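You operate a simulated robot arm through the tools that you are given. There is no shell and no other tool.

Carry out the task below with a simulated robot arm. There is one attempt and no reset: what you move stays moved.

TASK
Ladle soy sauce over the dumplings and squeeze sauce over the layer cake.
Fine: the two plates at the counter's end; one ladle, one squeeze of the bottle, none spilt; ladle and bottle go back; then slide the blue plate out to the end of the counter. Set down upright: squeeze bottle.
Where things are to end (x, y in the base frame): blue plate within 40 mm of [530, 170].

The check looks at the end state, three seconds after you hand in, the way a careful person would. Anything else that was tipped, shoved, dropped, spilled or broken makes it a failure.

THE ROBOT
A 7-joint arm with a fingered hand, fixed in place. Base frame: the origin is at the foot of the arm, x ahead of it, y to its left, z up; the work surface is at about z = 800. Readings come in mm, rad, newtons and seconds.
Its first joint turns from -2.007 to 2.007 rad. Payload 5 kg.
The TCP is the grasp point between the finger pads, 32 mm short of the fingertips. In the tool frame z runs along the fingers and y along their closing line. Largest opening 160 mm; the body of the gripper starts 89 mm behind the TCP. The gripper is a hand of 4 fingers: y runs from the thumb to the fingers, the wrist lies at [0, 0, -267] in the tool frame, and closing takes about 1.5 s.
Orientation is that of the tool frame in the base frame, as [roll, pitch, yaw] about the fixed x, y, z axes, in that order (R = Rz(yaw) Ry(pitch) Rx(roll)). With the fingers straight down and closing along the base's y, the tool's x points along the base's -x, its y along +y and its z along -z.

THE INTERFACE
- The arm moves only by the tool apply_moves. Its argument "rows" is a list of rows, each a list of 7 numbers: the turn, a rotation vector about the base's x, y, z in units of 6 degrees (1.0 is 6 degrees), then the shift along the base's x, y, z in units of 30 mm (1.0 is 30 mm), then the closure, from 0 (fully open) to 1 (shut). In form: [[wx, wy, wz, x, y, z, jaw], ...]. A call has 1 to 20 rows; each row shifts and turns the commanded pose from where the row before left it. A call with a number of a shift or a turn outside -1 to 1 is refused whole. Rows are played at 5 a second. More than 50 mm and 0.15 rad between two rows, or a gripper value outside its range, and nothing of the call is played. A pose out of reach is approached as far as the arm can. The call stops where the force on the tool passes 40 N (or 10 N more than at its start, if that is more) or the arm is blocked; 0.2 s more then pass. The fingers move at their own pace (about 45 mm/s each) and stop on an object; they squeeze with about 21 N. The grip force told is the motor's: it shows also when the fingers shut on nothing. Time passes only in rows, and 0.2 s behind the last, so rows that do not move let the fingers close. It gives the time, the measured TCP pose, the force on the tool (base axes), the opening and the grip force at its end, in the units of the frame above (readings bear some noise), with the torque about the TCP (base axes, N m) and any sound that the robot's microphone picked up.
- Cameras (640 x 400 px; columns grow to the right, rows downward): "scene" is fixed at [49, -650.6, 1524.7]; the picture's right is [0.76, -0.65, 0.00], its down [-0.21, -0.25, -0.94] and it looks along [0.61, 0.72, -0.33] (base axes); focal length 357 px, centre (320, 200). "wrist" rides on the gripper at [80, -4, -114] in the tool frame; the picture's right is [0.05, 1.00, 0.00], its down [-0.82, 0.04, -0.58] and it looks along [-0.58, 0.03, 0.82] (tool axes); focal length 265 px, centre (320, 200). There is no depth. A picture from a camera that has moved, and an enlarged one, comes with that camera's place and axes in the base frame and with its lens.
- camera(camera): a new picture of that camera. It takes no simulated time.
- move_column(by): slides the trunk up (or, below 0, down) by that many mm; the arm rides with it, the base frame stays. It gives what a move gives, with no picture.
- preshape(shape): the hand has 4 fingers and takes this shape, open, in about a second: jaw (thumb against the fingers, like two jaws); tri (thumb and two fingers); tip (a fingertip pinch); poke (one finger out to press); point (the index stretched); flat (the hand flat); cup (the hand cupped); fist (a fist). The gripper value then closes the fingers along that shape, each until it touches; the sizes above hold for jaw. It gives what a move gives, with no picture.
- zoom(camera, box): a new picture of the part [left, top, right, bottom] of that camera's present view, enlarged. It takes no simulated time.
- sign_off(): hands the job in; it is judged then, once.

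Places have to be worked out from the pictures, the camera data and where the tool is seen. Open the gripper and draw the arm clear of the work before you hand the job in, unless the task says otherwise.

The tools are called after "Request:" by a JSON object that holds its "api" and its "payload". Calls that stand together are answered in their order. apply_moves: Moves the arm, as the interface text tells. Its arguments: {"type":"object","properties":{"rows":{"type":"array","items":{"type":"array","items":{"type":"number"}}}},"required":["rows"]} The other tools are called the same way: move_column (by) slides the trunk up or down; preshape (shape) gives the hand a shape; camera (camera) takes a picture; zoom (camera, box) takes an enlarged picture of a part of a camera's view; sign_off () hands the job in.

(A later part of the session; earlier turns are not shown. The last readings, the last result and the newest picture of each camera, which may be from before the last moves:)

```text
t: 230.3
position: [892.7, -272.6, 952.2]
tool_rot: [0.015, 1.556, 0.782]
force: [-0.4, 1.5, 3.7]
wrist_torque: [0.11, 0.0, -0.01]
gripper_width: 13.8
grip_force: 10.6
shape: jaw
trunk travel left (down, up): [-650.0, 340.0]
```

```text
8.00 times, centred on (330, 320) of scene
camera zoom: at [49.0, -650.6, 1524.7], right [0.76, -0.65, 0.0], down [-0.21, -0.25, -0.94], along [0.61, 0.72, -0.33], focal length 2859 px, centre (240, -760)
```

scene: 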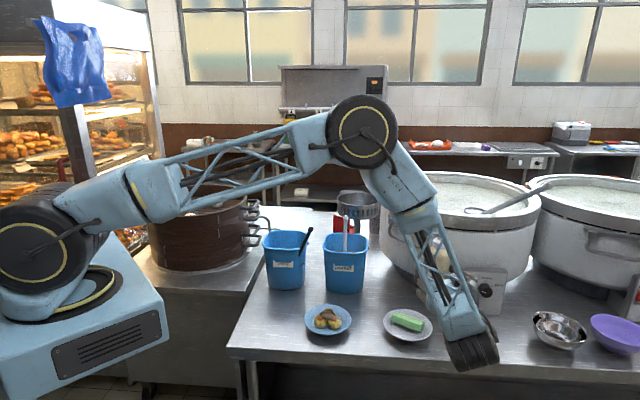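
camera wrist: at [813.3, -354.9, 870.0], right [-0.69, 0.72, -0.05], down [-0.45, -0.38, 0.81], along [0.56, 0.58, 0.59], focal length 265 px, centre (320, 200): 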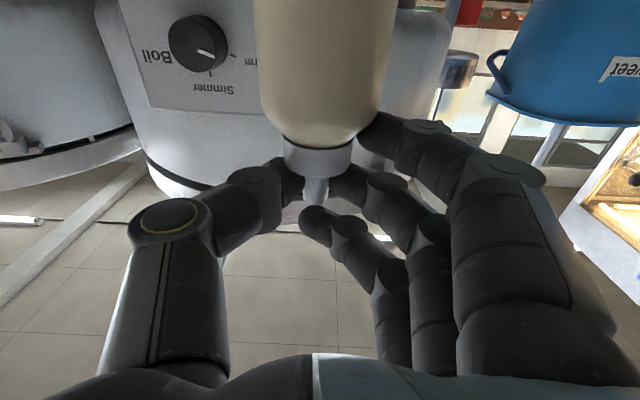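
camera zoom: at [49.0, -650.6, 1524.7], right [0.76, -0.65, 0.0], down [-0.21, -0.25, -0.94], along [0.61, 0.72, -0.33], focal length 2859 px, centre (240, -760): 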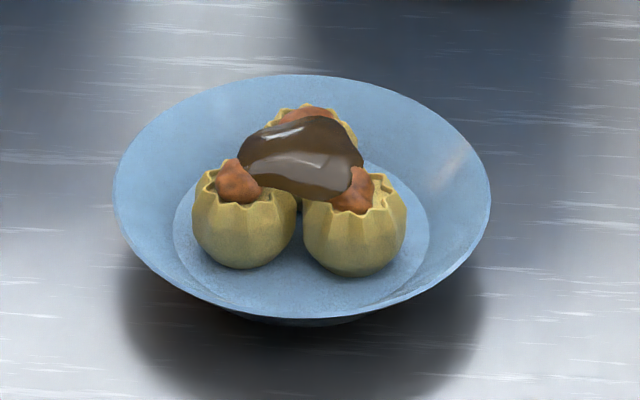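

Soy is perfect; the cake is still bare. One more idea: the fist shape curls the fingers fully, which would really squeeze a bottle held deep in the palm. I release the nozzle, back out and turn the hand camera-up again for that.

Request:
{"api": "apply_moves", "payload": {"rows": [[0, 0, 0, 0, 0, 0, 0.8], [0, 0, 0, 0, 0, 0, 0.6], [0, 0, 0, 0, 0, 0, 0.4], [0, 0, 0, 0, 0, 0, 0.3], [0, 0, 0, 0, 0, 0, 0.3], [0, 0, 0, -0.5, -0.48, 0, 0.3], [0, 0, 0, -0.7, -0.68, 0, 0.3], [0, 0, 0, -0.7, -0.68, 0, 0.3], [0, 0, 0, -0.7, -0.68, 0.3, 0.3], [0, 0, 0, -0.5, -0.48, 0.8, 0.3], [0, 0, 0, 0, 0, 0.9, 0.3], [0, 0, 0, 0, 0, 0.9, 0.3], [0, 0, 0, 0, 0, 0.9, 0.3]]}}

Request:
{"api": "camera", "payload": {"camera": "scene"}}

```text
t: 233.1
position: [798.9, -364.5, 1066.3]
tool_rot: [0.02, 1.556, 0.783]
force: [0.2, 0.9, 0.1]
wrist_torque: [0.0, -0.01, -0.03]
gripper_width: 111.7
grip_force: 0.0
shape: jaw
trunk travel left (down, up): [-650.0, 340.0]
```

```text
taken
```

scene: 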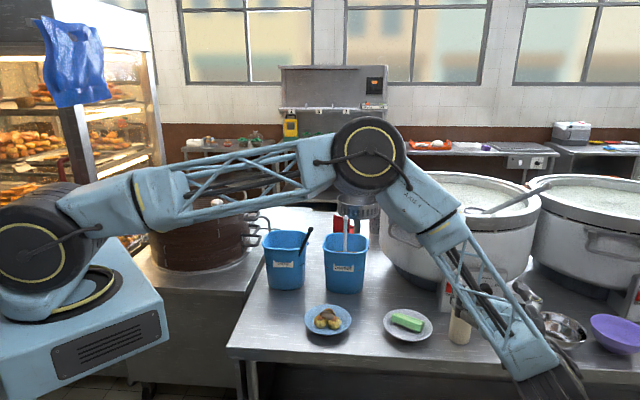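

Request:
{"api": "apply_moves", "payload": {"rows": [[0.72, 0.69, 0, 0, 0, 0, 0.3], [0.72, 0.69, 0, 0, 0, 0, 0.3], [0.72, 0.69, 0, 0, 0, 0, 0.3], [0.72, 0.69, 0, 0, 0, 0, 0.3], [0.72, 0.69, 0, 0, 0, 0, 0.3], [0.72, 0.69, 0, 0, 0, 0, 0.3], [0.72, 0.69, 0, 0, 0, 0, 0.3], [0.72, 0.69, 0, 0, 0, 0, 0.3], [0.72, 0.69, 0, 0, 0, 0, 0.3], [0.72, 0.69, 0, 0, 0, 0, 0.3], [0.72, 0.69, 0, 0, 0, 0, 0.3], [0.72, 0.69, 0, 0, 0, 0, 0.3], [0.72, 0.69, 0, 0, 0, 0, 0.3], [0.72, 0.69, 0, 0, 0, 0, 0.3], [0.72, 0.69, 0, 0, 0, 0, 0.3], [0.72, 0.69, 0, 0, 0, 0, 0.3], [0.72, 0.69, 0, 0, 0, 0, 0.3], [0.72, 0.69, 0, 0, 0, 0, 0.3], [0.72, 0.69, 0, 0, 0, 0, 0.3], [0.72, 0.69, 0, 0, 0, 0, 0.3]]}}

Request:
{"api": "apply_moves", "payload": {"rows": [[0.72, 0.69, 0, 0, 0, 0, 0.3], [0.72, 0.69, 0, 0, 0, 0, 0.3], [0.72, 0.69, 0, 0, 0, 0, 0.3], [0.72, 0.69, 0, 0, 0, 0, 0.3], [0.72, 0.69, 0, 0, 0, 0, 0.3], [0.72, 0.69, 0, 0, 0, 0, 0.3], [0.72, 0.69, 0, 0, 0, 0, 0.3], [0.72, 0.69, 0, 0, 0, 0, 0.3]]}}

Request:
{"api": "camera", "payload": {"camera": "wrist"}}

```text
t: 237.3
position: [798.9, -363.0, 1064.5]
tool_rot: [1.578, -0.519, 2.315]
force: [0.2, -0.4, -0.1]
wrist_torque: [0.0, 0.0, 0.01]
gripper_width: 111.6
grip_force: 0.0
shape: jaw
trunk travel left (down, up): [-650.0, 340.0]
```

```text
t: 239.1
position: [799.7, -365.3, 1065.1]
tool_rot: [1.639, -1.355, 2.264]
force: [0.5, 0.0, -0.1]
wrist_torque: [-0.01, -0.03, 0.0]
gripper_width: 111.6
grip_force: 0.1
shape: jaw
trunk travel left (down, up): [-650.0, 340.0]
```

```text
taken
camera wrist: at [702.6, -427.2, 1144.1], right [0.67, -0.7, 0.26], down [-0.28, -0.56, -0.78], along [0.69, 0.45, -0.57], focal length 265 px, centre (320, 200)
```

wrist: 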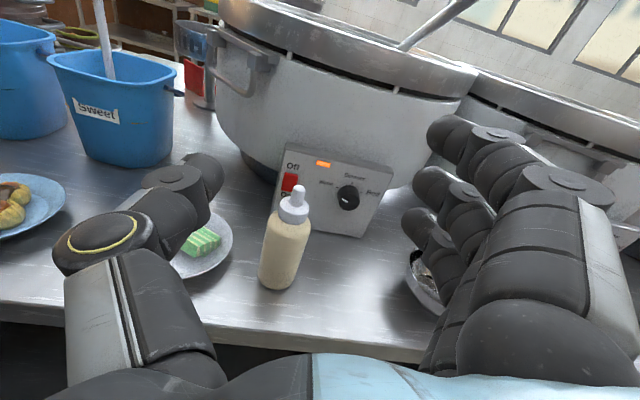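

Request:
{"api": "apply_moves", "payload": {"rows": [[0.72, 0.69, 0, 0, 0, 0, 0.3], [0.72, 0.69, 0, 0, 0, 0, 0.3], [0.36, 0.35, 0, 0, 0, -0.5, 0.3], [0, 0, 0, 0, 0, -0.9, 0.3], [0, 0, 0, 0, 0, -0.9, 0.3], [0, 0, 0, 0, 0, -0.9, 0.3], [0, 0, 0, 0, 0, -0.9, 0.3], [0, 0, 0, 0, 0, -0.9, 0.3], [0, 0, 0, 0, 0, -0.9, 0.3], [0, 0, 0, 0, 0, -0.6, 0.3]]}}

Request:
{"api": "camera", "payload": {"camera": "wrist"}}

```text
t: 241.3
position: [800.1, -363.7, 869.3]
tool_rot: [-1.919, -1.522, -0.462]
force: [-0.3, -0.5, -0.4]
wrist_torque: [-0.01, 0.04, 0.03]
gripper_width: 111.6
grip_force: 0.1
shape: jaw
trunk travel left (down, up): [-650.0, 340.0]
```

```text
taken
camera wrist: at [717.8, -441.5, 952.2], right [0.69, -0.72, 0.01], down [-0.42, -0.41, -0.81], along [0.59, 0.55, -0.59], focal length 265 px, centre (320, 200)
```

wrist: 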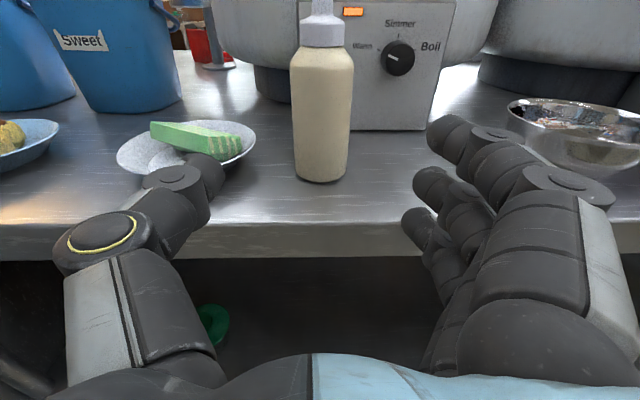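

Bottle centred. I advance until the bottle is deep in the hand, near the palm.

Request:
{"api": "apply_moves", "payload": {"rows": [[0, 0, 0, 0.437, 0.413, 0.01, 0.3], [0, 0, 0, 0.437, 0.413, 0.01, 0.3], [0, 0, 0, 0.437, 0.413, 0.01, 0.3], [0, 0, 0, 0.437, 0.413, 0.01, 0.3], [0, 0, 0, 0.437, 0.413, 0.01, 0.3], [0, 0, 0, 0.437, 0.413, 0.01, 0.3], [0, 0, 0, 0.437, 0.413, 0.01, 0.3], [0, 0, 0, 0.437, 0.413, 0.01, 0.3], [0, 0, 0, 0.437, 0.413, 0.01, 0.3]]}}

Request:
{"api": "camera", "payload": {"camera": "wrist"}}

```text
t: 243.3
position: [915.5, -254.1, 873.2]
tool_rot: [-1.907, -1.525, -0.471]
force: [0.1, -0.4, -0.4]
wrist_torque: [-0.02, -0.01, 0.0]
gripper_width: 111.7
grip_force: 0.0
shape: jaw
trunk travel left (down, up): [-650.0, 340.0]
```

```text
taken
camera wrist: at [833.2, -331.3, 954.8], right [0.69, -0.72, 0.01], down [-0.42, -0.41, -0.81], along [0.59, 0.56, -0.59], focal length 265 px, centre (320, 200)
```

wrist: 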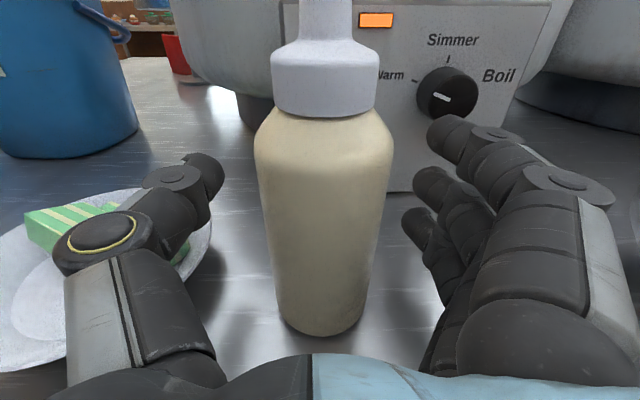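

Request:
{"api": "apply_moves", "payload": {"rows": [[0, 0, 0, 0.35, 0.33, -0.07, 0.3], [0, 0, 0, 0.35, 0.33, -0.07, 0.3], [0, 0, 0, 0, 0, 0, 0.5], [0, 0, 0, 0, 0, 0, 0.6]]}}

Request:
{"api": "camera", "payload": {"camera": "wrist"}}

```text
t: 244.3
position: [938.0, -233.6, 868.8]
tool_rot: [-1.912, -1.524, -0.468]
force: [-0.3, -0.2, -0.2]
wrist_torque: [0.0, -0.01, 0.0]
gripper_width: 64.7
grip_force: 0.2
shape: jaw
trunk travel left (down, up): [-650.0, 340.0]
```

```text
taken
camera wrist: at [855.0, -311.6, 949.3], right [0.69, -0.72, 0.01], down [-0.42, -0.41, -0.81], along [0.59, 0.55, -0.59], focal length 265 px, centre (320, 200)
```

wrist: 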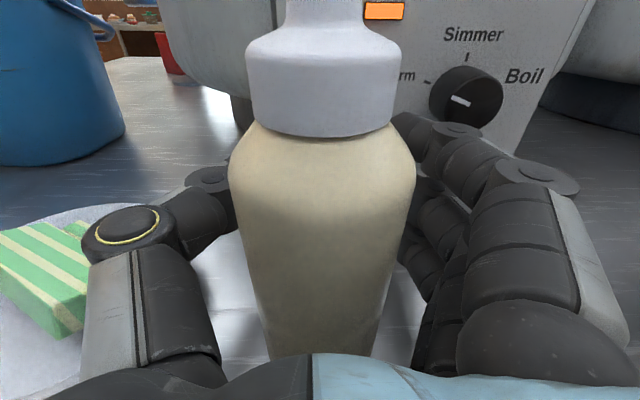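

The bottle is well inside the hand. I now take the fist shape around it and read the force.

Request:
{"api": "preshape", "payload": {"shape": "fist"}}

Request:
{"api": "camera", "payload": {"camera": "wrist"}}

Request:
{"api": "zoom", "payload": {"camera": "scene", "box": [380, 240, 520, 380]}}

```text
t: 245.2
position: [937.2, -233.3, 868.0]
tool_rot: [-1.906, -1.525, -0.472]
force: [-0.2, 0.7, 4.3]
wrist_torque: [-0.15, 0.02, 0.03]
gripper_width: 0.1
grip_force: 0.1
shape: fist
trunk travel left (down, up): [-650.0, 340.0]
```

```text
taken
camera wrist: at [855.1, -311.3, 949.9], right [0.69, -0.72, 0.01], down [-0.42, -0.41, -0.81], along [0.59, 0.56, -0.59], focal length 265 px, centre (320, 200)
```

wrist: 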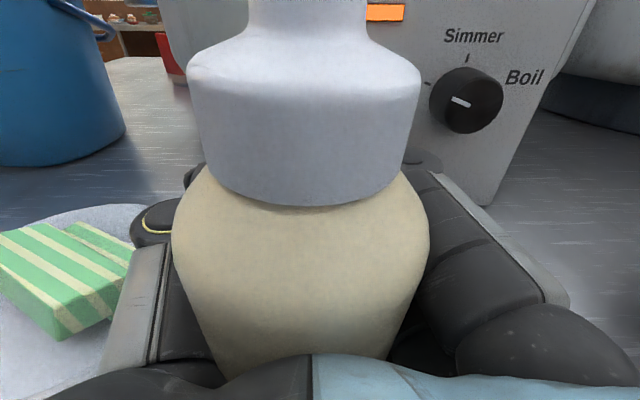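

```text
2.86 times, centred on (450, 310) of scene
camera zoom: at [49.0, -650.6, 1524.7], right [0.76, -0.65, 0.0], down [-0.21, -0.25, -0.94], along [0.61, 0.72, -0.33], focal length 1021 px, centre (-51, -114)
```

zoom: 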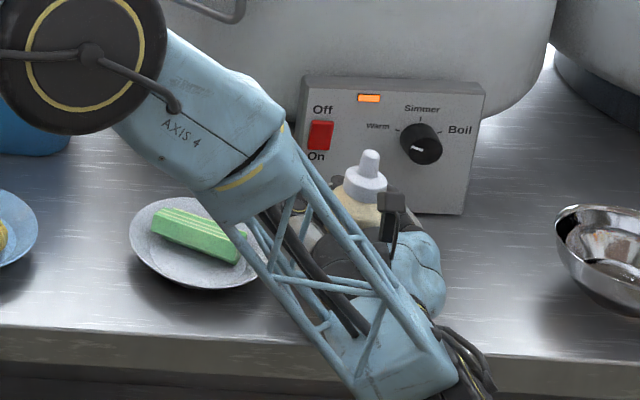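

The fist has wrapped the bottle against the palm, still upright. I close the value to 1 in this shape and read the force.

Request:
{"api": "apply_moves", "payload": {"rows": [[0, 0, 0, 0, 0, 0, 0.5], [0, 0, 0, 0, 0, 0, 0.5], [0, 0, 0, 0, 0, 0, 0.5]]}}

Request:
{"api": "apply_moves", "payload": {"rows": [[0, 0, 0, 0, 0, 0, 1], [0, 0, 0, 0, 0, 0, 1], [0, 0, 0, 0, 0, 0, 1], [0, 0, 0, 0, 0, 0, 1]]}}

Request:
{"api": "camera", "payload": {"camera": "wrist"}}

```text
t: 246.0
position: [936.9, -233.4, 868.9]
tool_rot: [-1.91, -1.525, -0.47]
force: [2.0, 1.8, 5.7]
wrist_torque: [-0.25, 0.09, 0.06]
gripper_width: 0.1
grip_force: 0.2
shape: fist
trunk travel left (down, up): [-650.0, 340.0]
```

```text
t: 247.0
position: [936.8, -233.7, 868.3]
tool_rot: [-1.911, -1.523, -0.467]
force: [2.3, 3.1, 6.8]
wrist_torque: [-0.31, 0.06, 0.06]
gripper_width: 0.0
grip_force: 0.1
shape: fist
trunk travel left (down, up): [-650.0, 340.0]
```

```text
taken
camera wrist: at [854.8, -311.4, 949.8], right [0.69, -0.72, 0.01], down [-0.42, -0.41, -0.81], along [0.59, 0.55, -0.59], focal length 265 px, centre (320, 200)
```

wrist: 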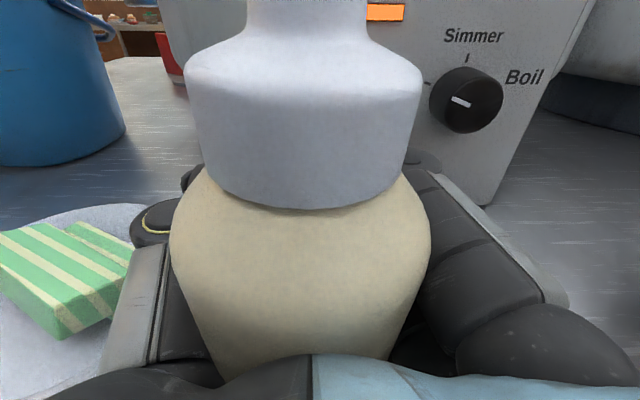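

The fist gives no measured grip and starts to load the bottle against the counter, so I open back to jaw and make sure it stays standing.

Request:
{"api": "preshape", "payload": {"shape": "jaw"}}

Request:
{"api": "camera", "payload": {"camera": "wrist"}}

Request:
{"api": "zoom", "payload": {"camera": "scene", "box": [380, 240, 520, 380]}}

```text
t: 247.9
position: [936.8, -234.7, 867.5]
tool_rot: [-1.92, -1.522, -0.46]
force: [-0.5, 0.1, -0.9]
wrist_torque: [0.01, -0.02, -0.05]
gripper_width: 159.7
grip_force: 0.2
shape: jaw
trunk travel left (down, up): [-650.0, 340.0]
```

```text
taken
camera wrist: at [854.8, -311.7, 948.7], right [0.69, -0.72, 0.01], down [-0.42, -0.41, -0.81], along [0.59, 0.55, -0.59], focal length 265 px, centre (320, 200)
```

wrist: 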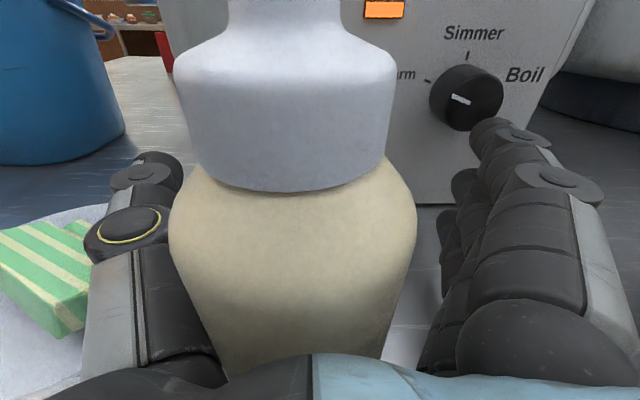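

```text
2.86 times, centred on (450, 310) of scene
camera zoom: at [49.0, -650.6, 1524.7], right [0.76, -0.65, 0.0], down [-0.21, -0.25, -0.94], along [0.61, 0.72, -0.33], focal length 1021 px, centre (-51, -114)
```

zoom: 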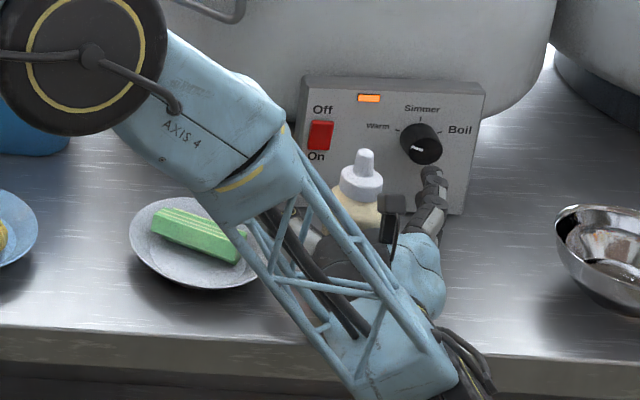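

The bottle still stands by the palm. A fist presses with real finger strength, so I'll hold it in the fist: wrap it again and lift a little to see if it is carried.

Request:
{"api": "preshape", "payload": {"shape": "fist"}}

Request:
{"api": "apply_moves", "payload": {"rows": [[0, 0, 0, 0, 0, 0.1, 1], [0, 0, 0, 0, 0, 0.2, 1], [0, 0, 0, 0, 0, 0.3, 1], [0, 0, 0, 0, 0, 0.3, 1]]}}

Request:
{"api": "camera", "payload": {"camera": "wrist"}}

Request:
{"api": "zoom", "payload": {"camera": "scene", "box": [380, 240, 520, 380]}}

```text
t: 248.8
position: [937.4, -234.4, 867.9]
tool_rot: [-1.913, -1.524, -0.467]
force: [0.4, 0.3, 0.1]
wrist_torque: [0.05, 0.04, -0.04]
gripper_width: 0.0
grip_force: 0.0
shape: fist
trunk travel left (down, up): [-650.0, 340.0]
```

```text
t: 249.8
position: [938.4, -233.7, 895.3]
tool_rot: [-1.919, -1.524, -0.461]
force: [-0.3, 1.0, -3.1]
wrist_torque: [0.12, -0.17, -0.01]
gripper_width: 0.2
grip_force: 0.1
shape: fist
trunk travel left (down, up): [-650.0, 340.0]
```

```text
taken
camera wrist: at [855.8, -311.5, 977.4], right [0.69, -0.72, 0.01], down [-0.42, -0.41, -0.81], along [0.59, 0.55, -0.59], focal length 265 px, centre (320, 200)
```

wrist: 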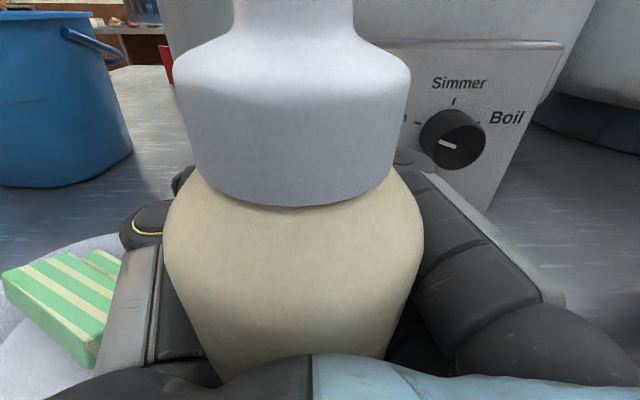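

```text
2.86 times, centred on (450, 310) of scene
camera zoom: at [49.0, -650.6, 1524.7], right [0.76, -0.65, 0.0], down [-0.21, -0.25, -0.94], along [0.61, 0.72, -0.33], focal length 1021 px, centre (-51, -114)
```

zoom: 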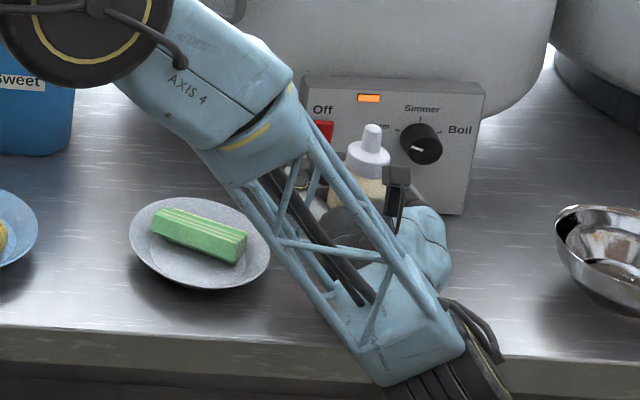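

The fist does carry it. I lift higher and bring the nozzle over the cake again.

Request:
{"api": "apply_moves", "payload": {"rows": [[0, 0, 0, 0, 0, 0.8, 1], [0, 0, 0, 0, 0, 0.85, 1], [0, 0, 0, 0, 0, 0.85, 1], [0, 0, 0, 0, 0, 0.8, 1], [0, 0, 0, -0.317, 0.553, 0, 1], [0, 0, 0, -0.317, 0.553, 0, 1], [0, 0, 0, -0.317, 0.553, 0, 1], [0, 0, 0, -0.317, 0.553, 0, 1], [0, 0, 0, -0.317, 0.553, 0, 1], [0, 0, 0, -0.317, 0.553, 0, 1], [0, 0, 0, -0.317, 0.553, 0, 1], [0, 0, 0, -0.317, 0.553, 0, 1]]}}

Request:
{"api": "camera", "payload": {"camera": "wrist"}}

Request:
{"api": "zoom", "payload": {"camera": "scene", "box": [340, 200, 500, 350]}}

```text
t: 252.4
position: [862.0, -100.1, 992.7]
tool_rot: [-1.916, -1.525, -0.467]
force: [0.3, 0.6, -1.9]
wrist_torque: [0.09, -0.1, 0.04]
gripper_width: 0.0
grip_force: 0.1
shape: fist
trunk travel left (down, up): [-650.0, 340.0]
```

```text
taken
camera wrist: at [779.2, -177.6, 1075.7], right [0.69, -0.72, 0.01], down [-0.42, -0.41, -0.81], along [0.59, 0.55, -0.59], focal length 265 px, centre (320, 200)
```

wrist: 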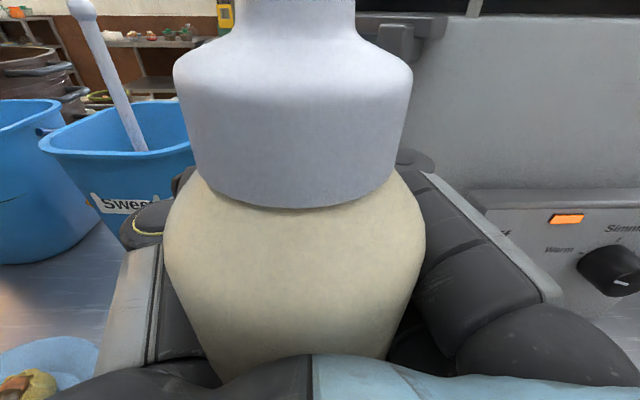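

```text
2.67 times, centred on (420, 275) of scene
camera zoom: at [49.0, -650.6, 1524.7], right [0.76, -0.65, 0.0], down [-0.21, -0.25, -0.94], along [0.61, 0.72, -0.33], focal length 953 px, centre (53, 0)
```

zoom: 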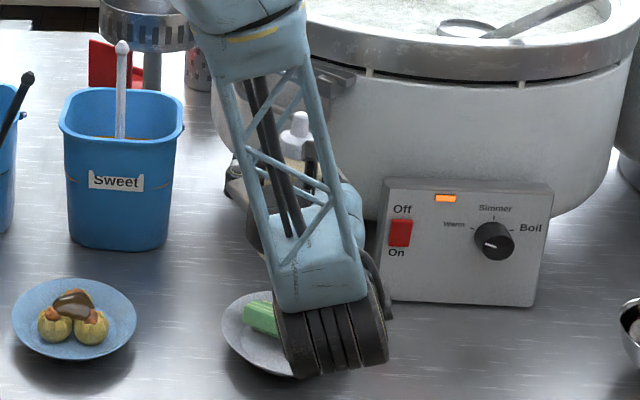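

Held the same. I roll it over with the tip kept above the cake, first 60°, and check that the bottle doesn't slip in the fist.

Request:
{"api": "apply_moves", "payload": {"rows": [[-0.728, -0.685, 0, 0.236, -0.246, 0, 1], [-0.728, -0.685, 0, 0.233, -0.243, 0, 1], [-0.728, -0.685, 0, 0.228, -0.238, 0, 1], [-0.728, -0.685, 0, 0.22, -0.23, 0, 1], [-0.728, -0.685, 0, 0.21, -0.219, 0, 1], [-0.728, -0.685, 0, 0.198, -0.206, 0, 1], [-0.728, -0.685, 0, 0.183, -0.191, 0, 1], [-0.728, -0.685, 0, 0.167, -0.174, 0, 1], [-0.728, -0.685, 0, 0.149, -0.155, 0, 1], [-0.728, -0.685, 0, 0.129, -0.134, 0, 1]]}}

Request:
{"api": "camera", "payload": {"camera": "wrist"}}

Request:
{"api": "camera", "payload": {"camera": "scene"}}

```text
t: 254.6
position: [921.4, -161.4, 995.3]
tool_rot: [1.589, -0.568, 2.307]
force: [-0.7, 0.2, -2.8]
wrist_torque: [0.09, -0.12, -0.01]
gripper_width: 0.0
grip_force: 0.1
shape: fist
trunk travel left (down, up): [-650.0, 340.0]
```

```text
taken
camera wrist: at [790.1, -187.1, 1035.6], right [0.34, -0.35, 0.87], down [0.05, -0.92, -0.39], along [0.94, 0.18, -0.3], focal length 265 px, centre (320, 200)
```

wrist: 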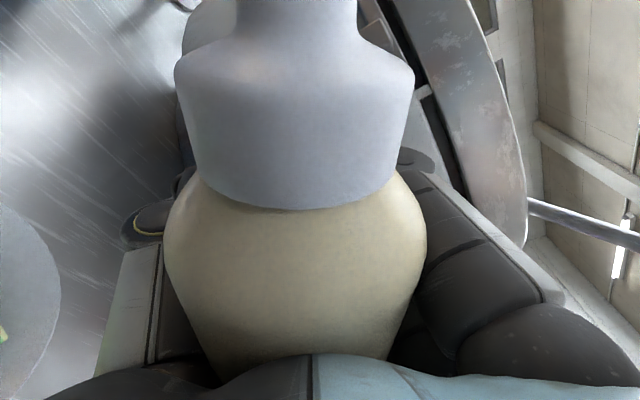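

```text
taken
```

scene: 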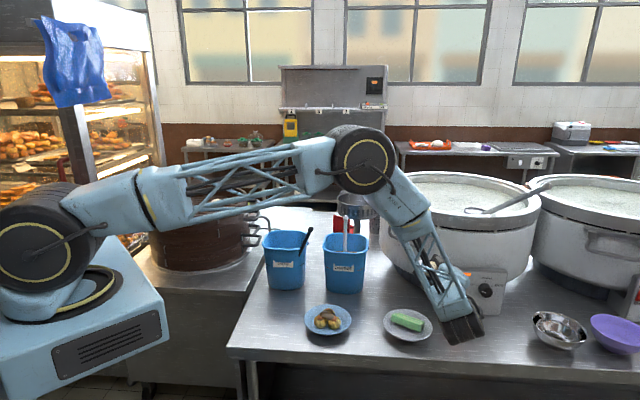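

No slip. I continue on to 150°.

Request:
{"api": "apply_moves", "payload": {"rows": [[-0.728, -0.685, 0, 0.107, -0.112, 0, 1], [-0.728, -0.685, 0, 0.085, -0.088, 0, 1], [-0.728, -0.685, 0, 0.061, -0.064, 0, 1], [-0.728, -0.685, 0, 0.037, -0.039, 0, 1], [-0.728, -0.685, 0, 0.012, -0.013, 0, 1], [-0.728, -0.685, 0, -0.012, 0.013, 0, 1], [-0.728, -0.685, 0, -0.037, 0.039, 0, 1], [-0.728, -0.685, 0, -0.061, 0.064, 0, 1], [-0.728, -0.685, 0, -0.085, 0.088, 0, 1]]}}

Request:
{"api": "zoom", "payload": {"camera": "scene", "box": [370, 230, 490, 350]}}

Request:
{"api": "camera", "payload": {"camera": "wrist"}}

```text
t: 256.6
position: [925.1, -163.7, 996.2]
tool_rot: [1.573, 0.375, 2.309]
force: [-0.9, 0.0, -2.1]
wrist_torque: [0.14, -0.12, -0.01]
gripper_width: 0.1
grip_force: 0.1
shape: fist
trunk travel left (down, up): [-650.0, 340.0]
```

```text
3.33 times, centred on (430, 290) of scene
camera zoom: at [49.0, -650.6, 1524.7], right [0.76, -0.65, 0.0], down [-0.21, -0.25, -0.94], along [0.61, 0.72, -0.33], focal length 1191 px, centre (-47, -100)
```

zoom: 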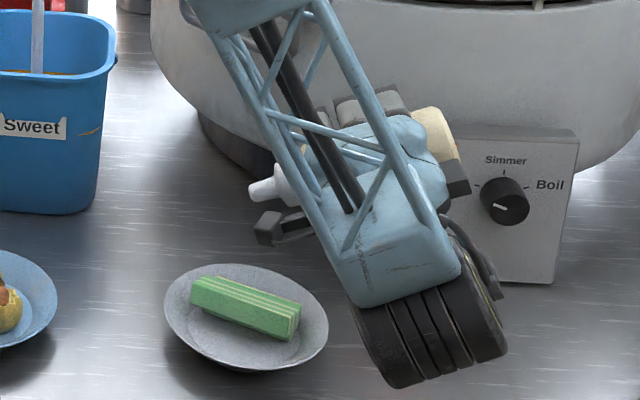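

```text
taken
camera wrist: at [790.8, -187.1, 961.8], right [-0.28, 0.31, 0.91], down [0.07, -0.94, 0.34], along [0.96, 0.16, 0.24], focal length 265 px, centre (320, 200)
```

wrist: 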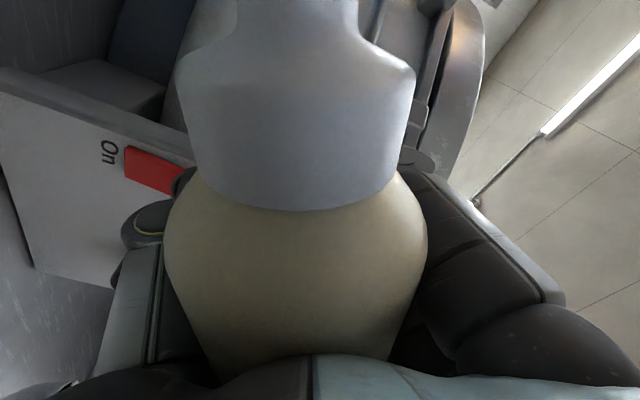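

Held well, the tip is right over the cake, and the cake is in full view. No sauce yet; I continue to nozzle-down.

Request:
{"api": "apply_moves", "payload": {"rows": [[-0.728, -0.685, 0, -0.107, 0.112, 0, 1], [-0.728, -0.685, 0, -0.129, 0.134, 0, 1], [-0.728, -0.685, 0, -0.149, 0.155, 0, 1], [-0.728, -0.685, 0, -0.167, 0.174, 0, 1], [-0.728, -0.685, 0, -0.183, 0.191, 0, 1], [-0.728, -0.685, 0, -0.198, 0.206, 0, 1], [-0.728, -0.685, 0, -0.21, 0.219, 0, 1], [0, 0, 0, 0, 0, 0, 1], [0, 0, 0, 0, 0, 0, 1], [0, 0, 0, 0, 0, 0, 1]]}}

Request:
{"api": "zoom", "payload": {"camera": "scene", "box": [370, 230, 490, 350]}}

Request:
{"api": "camera", "payload": {"camera": "wrist"}}

```text
t: 258.8
position: [889.3, -127.6, 995.7]
tool_rot: [1.546, 1.107, 2.289]
force: [-0.2, 0.8, -1.6]
wrist_torque: [0.08, -0.08, -0.02]
gripper_width: 0.3
grip_force: 0.1
shape: fist
trunk travel left (down, up): [-650.0, 340.0]
```

```text
3.33 times, centred on (430, 290) of scene
camera zoom: at [49.0, -650.6, 1524.7], right [0.76, -0.65, 0.0], down [-0.21, -0.25, -0.94], along [0.61, 0.72, -0.33], focal length 1191 px, centre (-47, -100)
```

zoom: 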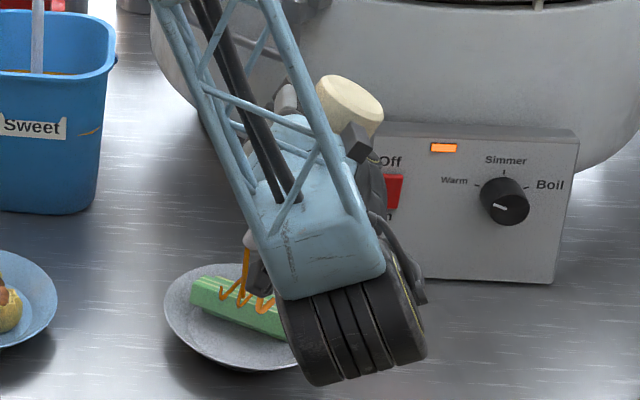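

```text
taken
camera wrist: at [784.6, -181.0, 918.9], right [-0.62, 0.67, 0.4], down [-0.21, -0.64, 0.74], along [0.75, 0.38, 0.54], focal length 265 px, centre (320, 200)
```

wrist: 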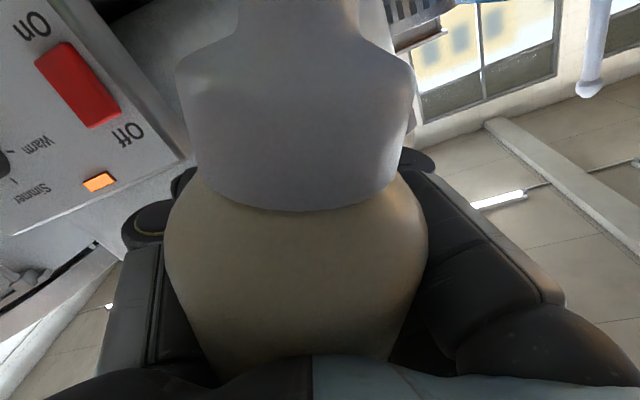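

Sauce! With the fist's firm grip an orange zigzag is being laid on the cake. That's the one squeeze — I roll the bottle back up at once, tip still over the cake.

Request:
{"api": "apply_moves", "payload": {"rows": [[1, 0.94, 0, 0.2845, -0.297, 0, 1], [1, 0.94, 0, 0.2626, -0.274, 0, 1], [1, 0.94, 0, 0.2297, -0.24, 0, 1], [1, 0.94, 0, 0.1947, -0.203, 0, 1], [1, 0.94, 0, 0.158, -0.165, 0, 1], [1, 0.94, 0, 0.1138, -0.119, 0, 1], [1, 0.94, 0, 0.07, -0.073, 0, 1], [1, 0.94, 0, 0.024, -0.025, 0, 1]]}}

Request:
{"api": "zoom", "payload": {"camera": "scene", "box": [370, 230, 490, 350]}}

```text
t: 260.6
position: [930.2, -170.5, 993.4]
tool_rot: [1.578, -0.045, 2.309]
force: [-0.2, 0.3, -1.6]
wrist_torque: [0.08, -0.08, 0.01]
gripper_width: 0.1
grip_force: 0.0
shape: fist
trunk travel left (down, up): [-650.0, 340.0]
```

```text
3.33 times, centred on (430, 290) of scene
camera zoom: at [49.0, -650.6, 1524.7], right [0.76, -0.65, 0.0], down [-0.21, -0.25, -0.94], along [0.61, 0.72, -0.33], focal length 1191 px, centre (-47, -100)
```

zoom: 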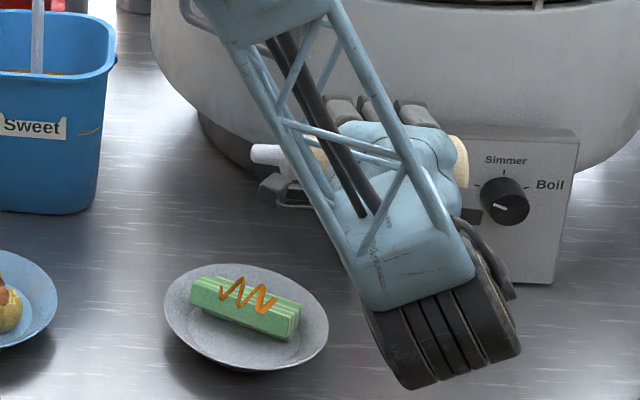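

A neat zigzag on the cake and nothing spilt. I bring the bottle fully upright.

Request:
{"api": "apply_moves", "payload": {"rows": [[0.728, 0.685, 0, 0, -0.05, 0, 1], [0.728, 0.685, 0, 0, -0.05, 0, 1], [0.728, 0.685, 0, 0, -0.05, 0, 1], [0.728, 0.685, 0, 0, -0.05, 0, 1], [0.728, 0.685, 0, 0, -0.05, 0, 1], [0.728, 0.685, 0, 0, -0.05, 0, 1], [0.728, 0.685, 0, 0, -0.05, 0, 1], [0.728, 0.685, 0, 0, -0.05, 0, 1], [0.728, 0.685, 0, 0, -0.05, 0, 1], [0.728, 0.685, 0, 0, -0.05, 0, 1], [0.728, 0.685, 0, 0, -0.05, 0, 1], [0.728, 0.685, 0, 0, -0.05, 0, 1], [0.728, 0.685, 0, 0, -0.05, 0, 1], [0.728, 0.685, 0, 0, -0.05, 0, 1], [0.728, 0.685, 0, 0, -0.05, 0, 1]]}}

Request:
{"api": "camera", "payload": {"camera": "wrist"}}

Request:
{"api": "zoom", "payload": {"camera": "scene", "box": [370, 210, 510, 360]}}

```text
t: 263.8
position: [928.7, -192.3, 994.9]
tool_rot: [-1.922, -1.521, -0.456]
force: [0.0, -1.1, -2.3]
wrist_torque: [0.09, -0.11, 0.01]
gripper_width: 0.0
grip_force: 0.1
shape: fist
trunk travel left (down, up): [-650.0, 340.0]
```

```text
taken
camera wrist: at [846.9, -270.6, 1076.6], right [0.69, -0.72, 0.01], down [-0.42, -0.41, -0.81], along [0.59, 0.55, -0.59], focal length 265 px, centre (320, 200)
```

wrist: 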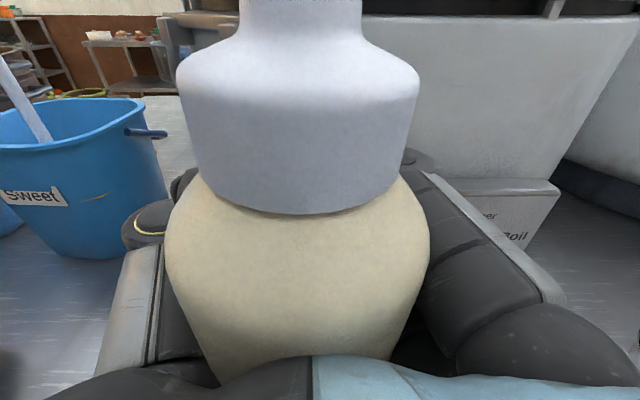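

```text
2.67 times, centred on (440, 285) of scene
camera zoom: at [49.0, -650.6, 1524.7], right [0.76, -0.65, 0.0], down [-0.21, -0.25, -0.94], along [0.61, 0.72, -0.33], focal length 953 px, centre (0, -27)
```

zoom: 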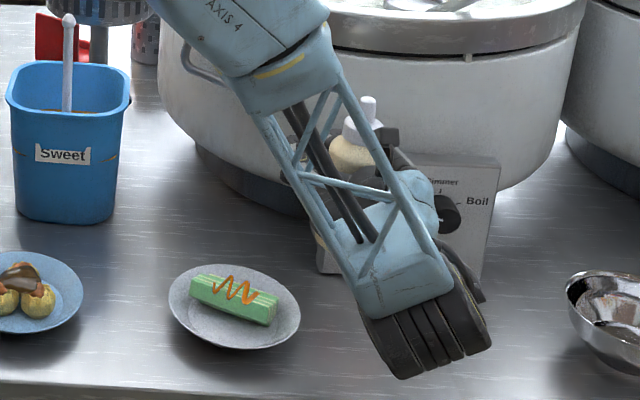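

The bottle is upright in the hand. I move it over its original place and lower it until it touches.

Request:
{"api": "apply_moves", "payload": {"rows": [[0, 0, 0, 0.45, -0.4, 0, 1], [0, 0, 0, 0.44, -0.4, 0, 1], [0, 0, 0, 0, 0, -0.8, 1], [0, 0, 0, 0, 0, -0.9, 1], [0, 0, 0, 0, 0, -0.9, 1], [0, 0, 0, 0, 0, -0.8, 1], [0, 0, 0, 0, 0, -0.4, 1], [0, 0, 0, 0, 0, -0.2, 1]]}}

Request:
{"api": "camera", "payload": {"camera": "wrist"}}

Request:
{"api": "zoom", "payload": {"camera": "scene", "box": [380, 240, 520, 380]}}

```text
t: 265.6
position: [956.1, -216.7, 874.5]
tool_rot: [-1.933, -1.526, -0.445]
force: [0.0, -0.4, -2.4]
wrist_torque: [0.09, -0.1, 0.0]
gripper_width: 0.0
grip_force: 0.2
shape: fist
trunk travel left (down, up): [-650.0, 340.0]
```

```text
taken
camera wrist: at [873.4, -293.8, 956.5], right [0.69, -0.72, 0.01], down [-0.42, -0.41, -0.81], along [0.59, 0.55, -0.59], focal length 265 px, centre (320, 200)
```

wrist: 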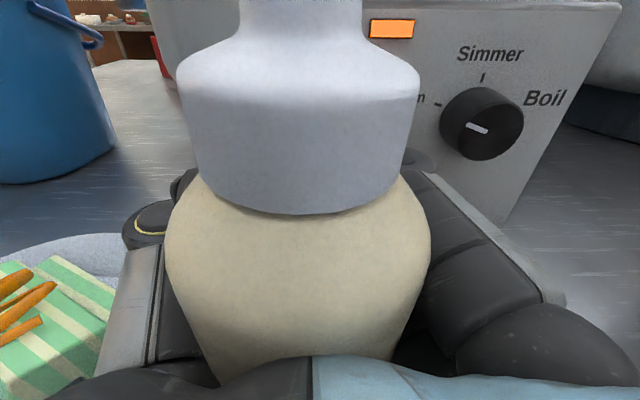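

```text
2.86 times, centred on (450, 310) of scene
camera zoom: at [49.0, -650.6, 1524.7], right [0.76, -0.65, 0.0], down [-0.21, -0.25, -0.94], along [0.61, 0.72, -0.33], focal length 1021 px, centre (-51, -114)
```

zoom: 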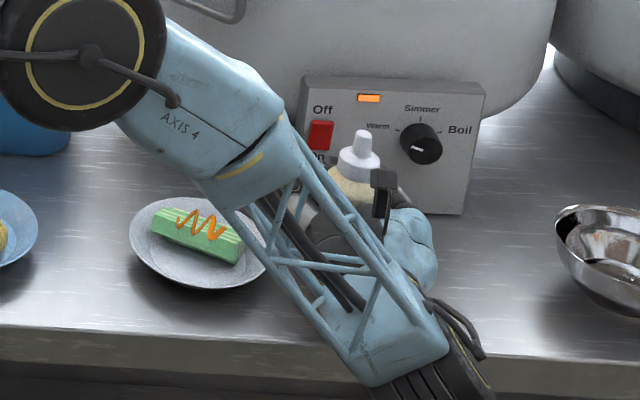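

Request:
{"api": "apply_moves", "payload": {"rows": [[0, 0, 0, 0, 0, -0.12, 1]]}}

Request:
{"api": "apply_moves", "payload": {"rows": [[0, 0, 0, 0, 0, -0.08, 1]]}}

```text
t: 266.0
position: [957.4, -217.9, 870.2]
tool_rot: [-1.926, -1.525, -0.453]
force: [0.1, -0.8, -2.6]
wrist_torque: [0.08, -0.1, -0.04]
gripper_width: 0.0
grip_force: 0.1
shape: fist
trunk travel left (down, up): [-650.0, 340.0]
```

```text
t: 266.4
position: [956.9, -216.8, 868.2]
tool_rot: [-1.932, -1.525, -0.449]
force: [-0.2, 0.2, -2.4]
wrist_torque: [0.06, -0.12, -0.02]
gripper_width: 0.0
grip_force: 0.0
shape: fist
trunk travel left (down, up): [-650.0, 340.0]
```

Request:
{"api": "apply_moves", "payload": {"rows": [[0, 0, 0, 0, 0, -0.07, 1]]}}

Request:
{"api": "apply_moves", "payload": {"rows": [[0, 0, 0, 0, 0, -0.07, 1]]}}

```text
t: 266.8
position: [957.0, -217.2, 866.7]
tool_rot: [-1.913, -1.529, -0.464]
force: [-1.2, 0.7, 6.6]
wrist_torque: [-0.37, 0.32, -0.07]
gripper_width: 0.0
grip_force: 0.0
shape: fist
trunk travel left (down, up): [-650.0, 340.0]
```

```text
t: 267.2
position: [956.0, -217.4, 867.7]
tool_rot: [-1.894, -1.53, -0.487]
force: [2.6, -2.9, 21.4]
wrist_torque: [-1.39, 0.51, 0.22]
gripper_width: 0.0
grip_force: 0.2
shape: fist
trunk travel left (down, up): [-650.0, 340.0]
```

It touches (one base edge first). I ease the pressure and open the hand to let it settle.

Request:
{"api": "apply_moves", "payload": {"rows": [[0, 0, 0, 0, 0, 0.07, 1]]}}

Request:
{"api": "preshape", "payload": {"shape": "jaw"}}

Request:
{"api": "camera", "payload": {"camera": "wrist"}}

Request:
{"api": "zoom", "payload": {"camera": "scene", "box": [380, 240, 520, 380]}}

```text
t: 267.6
position: [957.0, -216.5, 868.7]
tool_rot: [-1.92, -1.528, -0.459]
force: [5.9, -4.3, 20.2]
wrist_torque: [-1.39, 0.23, 0.47]
gripper_width: 0.0
grip_force: 0.0
shape: fist
trunk travel left (down, up): [-650.0, 340.0]
```

```text
t: 268.5
position: [954.3, -216.3, 863.3]
tool_rot: [-1.944, -1.524, -0.435]
force: [-14.2, 4.7, -1.8]
wrist_torque: [-0.01, -0.23, -0.21]
gripper_width: 159.0
grip_force: 0.1
shape: jaw
trunk travel left (down, up): [-650.0, 340.0]
```

```text
taken
camera wrist: at [872.6, -294.2, 946.8], right [0.69, -0.72, 0.01], down [-0.42, -0.41, -0.81], along [0.59, 0.55, -0.59], focal length 265 px, centre (320, 200)
```

wrist: 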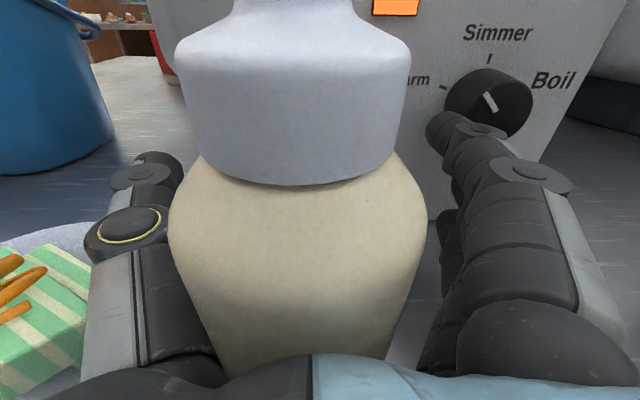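

```text
2.86 times, centred on (450, 310) of scene
camera zoom: at [49.0, -650.6, 1524.7], right [0.76, -0.65, 0.0], down [-0.21, -0.25, -0.94], along [0.61, 0.72, -0.33], focal length 1021 px, centre (-51, -114)
```

zoom: 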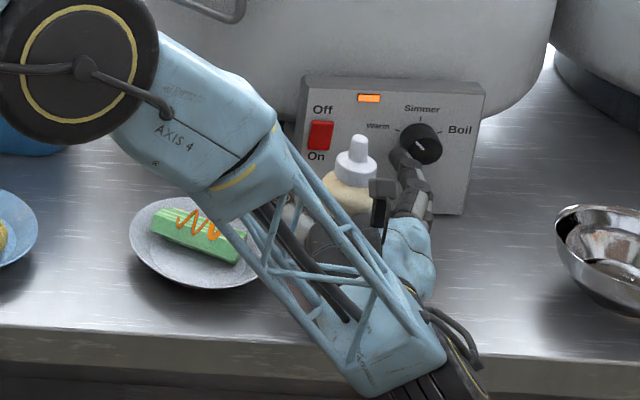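

The opening fingers pressed against the stove's knob, and it seems to have turned. I retreat straight back carefully and then inspect the knob and bottle.

Request:
{"api": "apply_moves", "payload": {"rows": [[0, 0, 0, -0.2, -0.19, 0, 0.15], [0, 0, 0, -0.3, -0.28, 0, 0.25], [0, 0, 0, -0.5, -0.47, 0, 0.3], [0, 0, 0, -0.6, -0.57, 0, 0.3], [0, 0, 0, -0.6, -0.57, 0, 0.3], [0, 0, 0, -0.6, -0.57, 0, 0.3], [0, 0, 0, -0.6, -0.57, 0, 0.3], [0, 0, 0, -0.6, -0.57, 0, 0.3], [0, 0, 0, -0.6, -0.57, 0, 0.3], [0, 0, 0, -0.6, -0.57, 0, 0.3]]}}

Request:
{"api": "camera", "payload": {"camera": "wrist"}}

Request:
{"api": "zoom", "payload": {"camera": "scene", "box": [380, 240, 520, 380]}}

```text
t: 270.7
position: [800.6, -364.8, 864.5]
tool_rot: [-1.923, -1.524, -0.457]
force: [0.5, -0.5, -0.1]
wrist_torque: [0.02, -0.02, 0.0]
gripper_width: 112.5
grip_force: 0.1
shape: jaw
trunk travel left (down, up): [-650.0, 340.0]
```

```text
taken
camera wrist: at [718.9, -443.2, 946.7], right [0.69, -0.72, 0.01], down [-0.42, -0.41, -0.81], along [0.59, 0.55, -0.59], focal length 265 px, centre (320, 200)
```

wrist: 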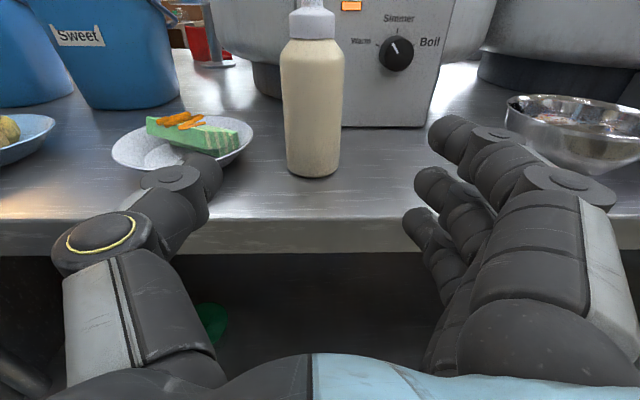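

```text
2.86 times, centred on (450, 310) of scene
camera zoom: at [49.0, -650.6, 1524.7], right [0.76, -0.65, 0.0], down [-0.21, -0.25, -0.94], along [0.61, 0.72, -0.33], focal length 1021 px, centre (-51, -114)
```

zoom: 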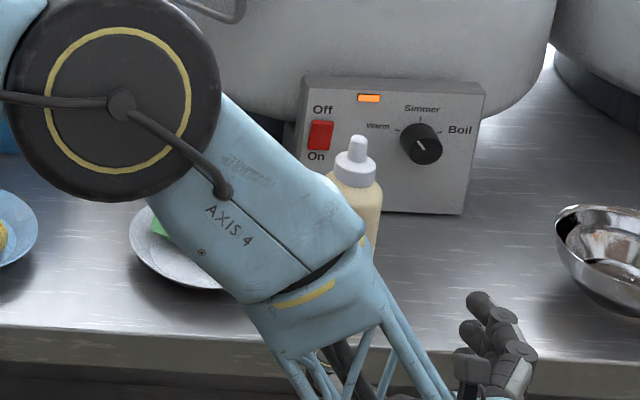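

Bottle stands upright in place. Now I look closely at the knob.

Request:
{"api": "zoom", "payload": {"camera": "scene", "box": [440, 260, 510, 310]}}

Request:
{"api": "zoom", "payload": {"camera": "wrist", "box": [330, 0, 460, 130]}}

```text
8.00 times, centred on (475, 285) of scene
camera zoom: at [49.0, -650.6, 1524.7], right [0.76, -0.65, 0.0], down [-0.21, -0.25, -0.94], along [0.61, 0.72, -0.33], focal length 2859 px, centre (-920, -480)
```

zoom: 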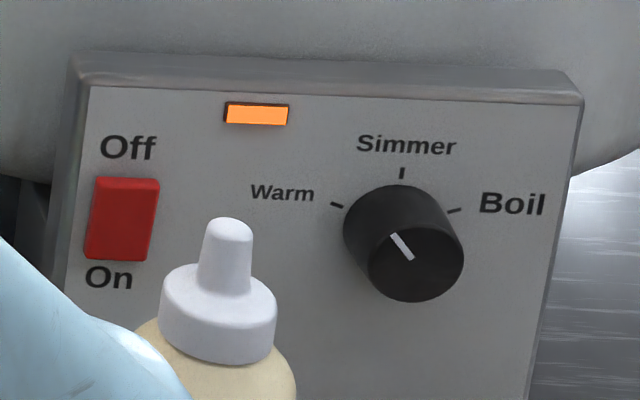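

```text
3.08 times, centred on (395, 65) of wrist
camera zoom: at [718.9, -443.2, 946.7], right [0.69, -0.72, 0.01], down [-0.42, -0.41, -0.81], along [0.59, 0.55, -0.59], focal length 817 px, centre (89, 615)
```

zoom: 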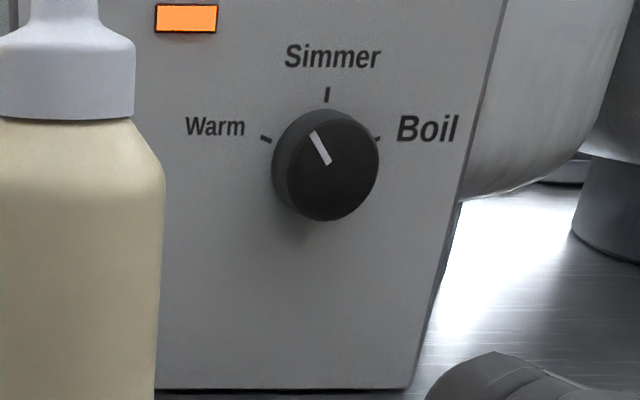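

The knob has been turned clockwise from "Warm" by roughly 35°, so I'll turn it back with a fingertip on its top. I raise the hand clear and take the poke shape to see which finger stands out.

Request:
{"api": "apply_moves", "payload": {"rows": [[0, 0, 0, -0.3, -0.2, 0.5, 0.3], [0, 0, 0, 0, 0, 0.9, 0.3], [0, 0, 0, 0, 0, 0.9, 0.3], [0, 0, 0, 0, 0, 0.9, 0.3], [0, 0, 0, 0, 0, 0.9, 0.3], [0, 0, 0, 0, 0, 0.9, 0.3], [0, 0, 0, 0, 0, 0.9, 0.3], [0, 0, 0, 0, 0, 0.9, 0.3]]}}

Request:
{"api": "preshape", "payload": {"shape": "poke"}}

Request:
{"api": "camera", "payload": {"camera": "wrist"}}

Request:
{"api": "camera", "payload": {"camera": "scene"}}

```text
t: 272.5
position: [791.6, -369.8, 1068.9]
tool_rot: [-1.934, -1.526, -0.444]
force: [0.6, -0.4, -0.2]
wrist_torque: [-0.01, -0.01, -0.03]
gripper_width: 112.5
grip_force: 0.1
shape: jaw
trunk travel left (down, up): [-650.0, 340.0]
```

```text
t: 273.4
position: [793.2, -371.9, 1070.6]
tool_rot: [-1.93, -1.525, -0.449]
force: [-0.2, 0.1, 0.1]
wrist_torque: [-0.01, 0.0, -0.01]
gripper_width: 0.0
grip_force: 0.0
shape: poke
trunk travel left (down, up): [-650.0, 340.0]
```

```text
taken
camera wrist: at [709.4, -448.0, 1151.5], right [0.69, -0.72, 0.01], down [-0.42, -0.41, -0.81], along [0.59, 0.55, -0.59], focal length 265 px, centre (320, 200)
```

wrist: 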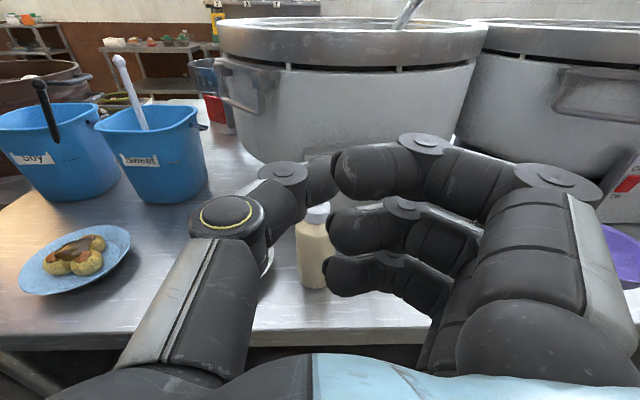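

```text
taken
```

scene: 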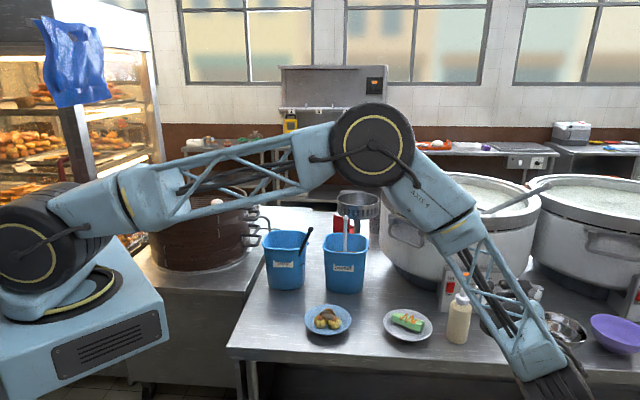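

Not a clear single fingertip. I look at "point" (index stretched).

Request:
{"api": "preshape", "payload": {"shape": "point"}}

Request:
{"api": "camera", "payload": {"camera": "wrist"}}

```text
t: 274.3
position: [792.5, -370.8, 1069.5]
tool_rot: [-1.932, -1.526, -0.449]
force: [0.6, -0.2, -0.2]
wrist_torque: [0.0, 0.01, 0.03]
gripper_width: 152.0
grip_force: 0.1
shape: point
trunk travel left (down, up): [-650.0, 340.0]
```

```text
taken
camera wrist: at [709.4, -448.0, 1151.5], right [0.69, -0.72, 0.01], down [-0.42, -0.41, -0.81], along [0.59, 0.55, -0.59], focal length 265 px, centre (320, 200)
```

wrist: 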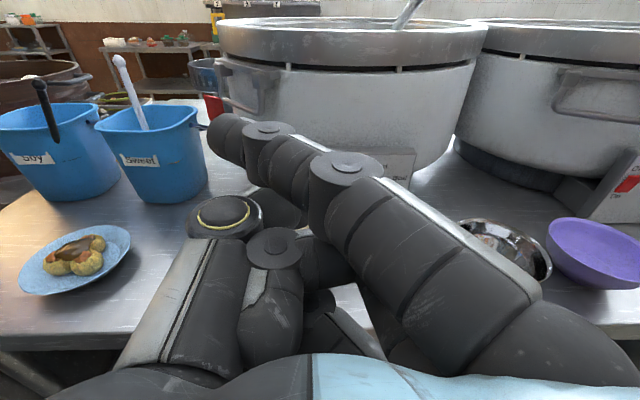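

The index tip in "point" sits about 30 mm ahead, 54 mm left and 25 mm above the TCP. I turn to heading ~27° and bring that fingertip above the knob, well over the bottle's side.

Request:
{"api": "apply_moves", "payload": {"rows": [[0, 0, -0.9, 0.5, 0, 0, 0], [0, 0, -0.9, 0.9, 0.1, 0, 0], [0, 0, -0.9, 0.9, 0.1, 0, 0], [0, 0, 0, 0.95, 0.2, 0, 0], [0, 0, 0, 0.95, 0.2, 0, 0], [0, 0, 0, 0.95, 0.2, 0, 0], [0, 0, 0, 0.95, 0.2, -0.3, 0], [0, 0, 0, 0.95, 0.2, -0.5, 0], [0, 0, 0, 0.9, 0.2, -0.7, 0], [0, 0, 0, 0, 0, -0.6, 0]]}}

Request:
{"api": "camera", "payload": {"camera": "wrist"}}

Request:
{"api": "camera", "payload": {"camera": "scene"}}

```text
t: 276.5
position: [1028.9, -328.4, 1006.8]
tool_rot: [-1.939, -1.524, -0.724]
force: [0.3, 0.1, 0.1]
wrist_torque: [0.02, 0.02, -0.01]
gripper_width: 152.5
grip_force: 0.1
shape: point
trunk travel left (down, up): [-650.0, 340.0]
```

```text
taken
camera wrist: at [929.5, -380.3, 1088.2], right [0.46, -0.89, 0.01], down [-0.52, -0.28, -0.81], along [0.72, 0.37, -0.59], focal length 265 px, centre (320, 200)
```

wrist: 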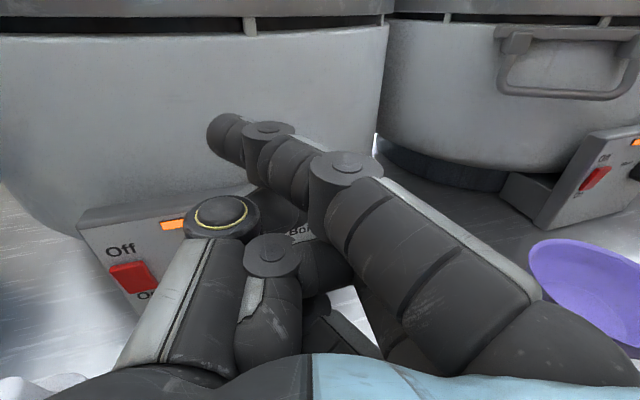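

```text
taken
```

scene: 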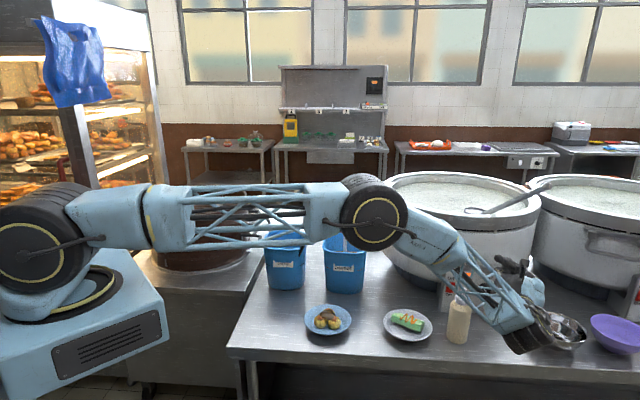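

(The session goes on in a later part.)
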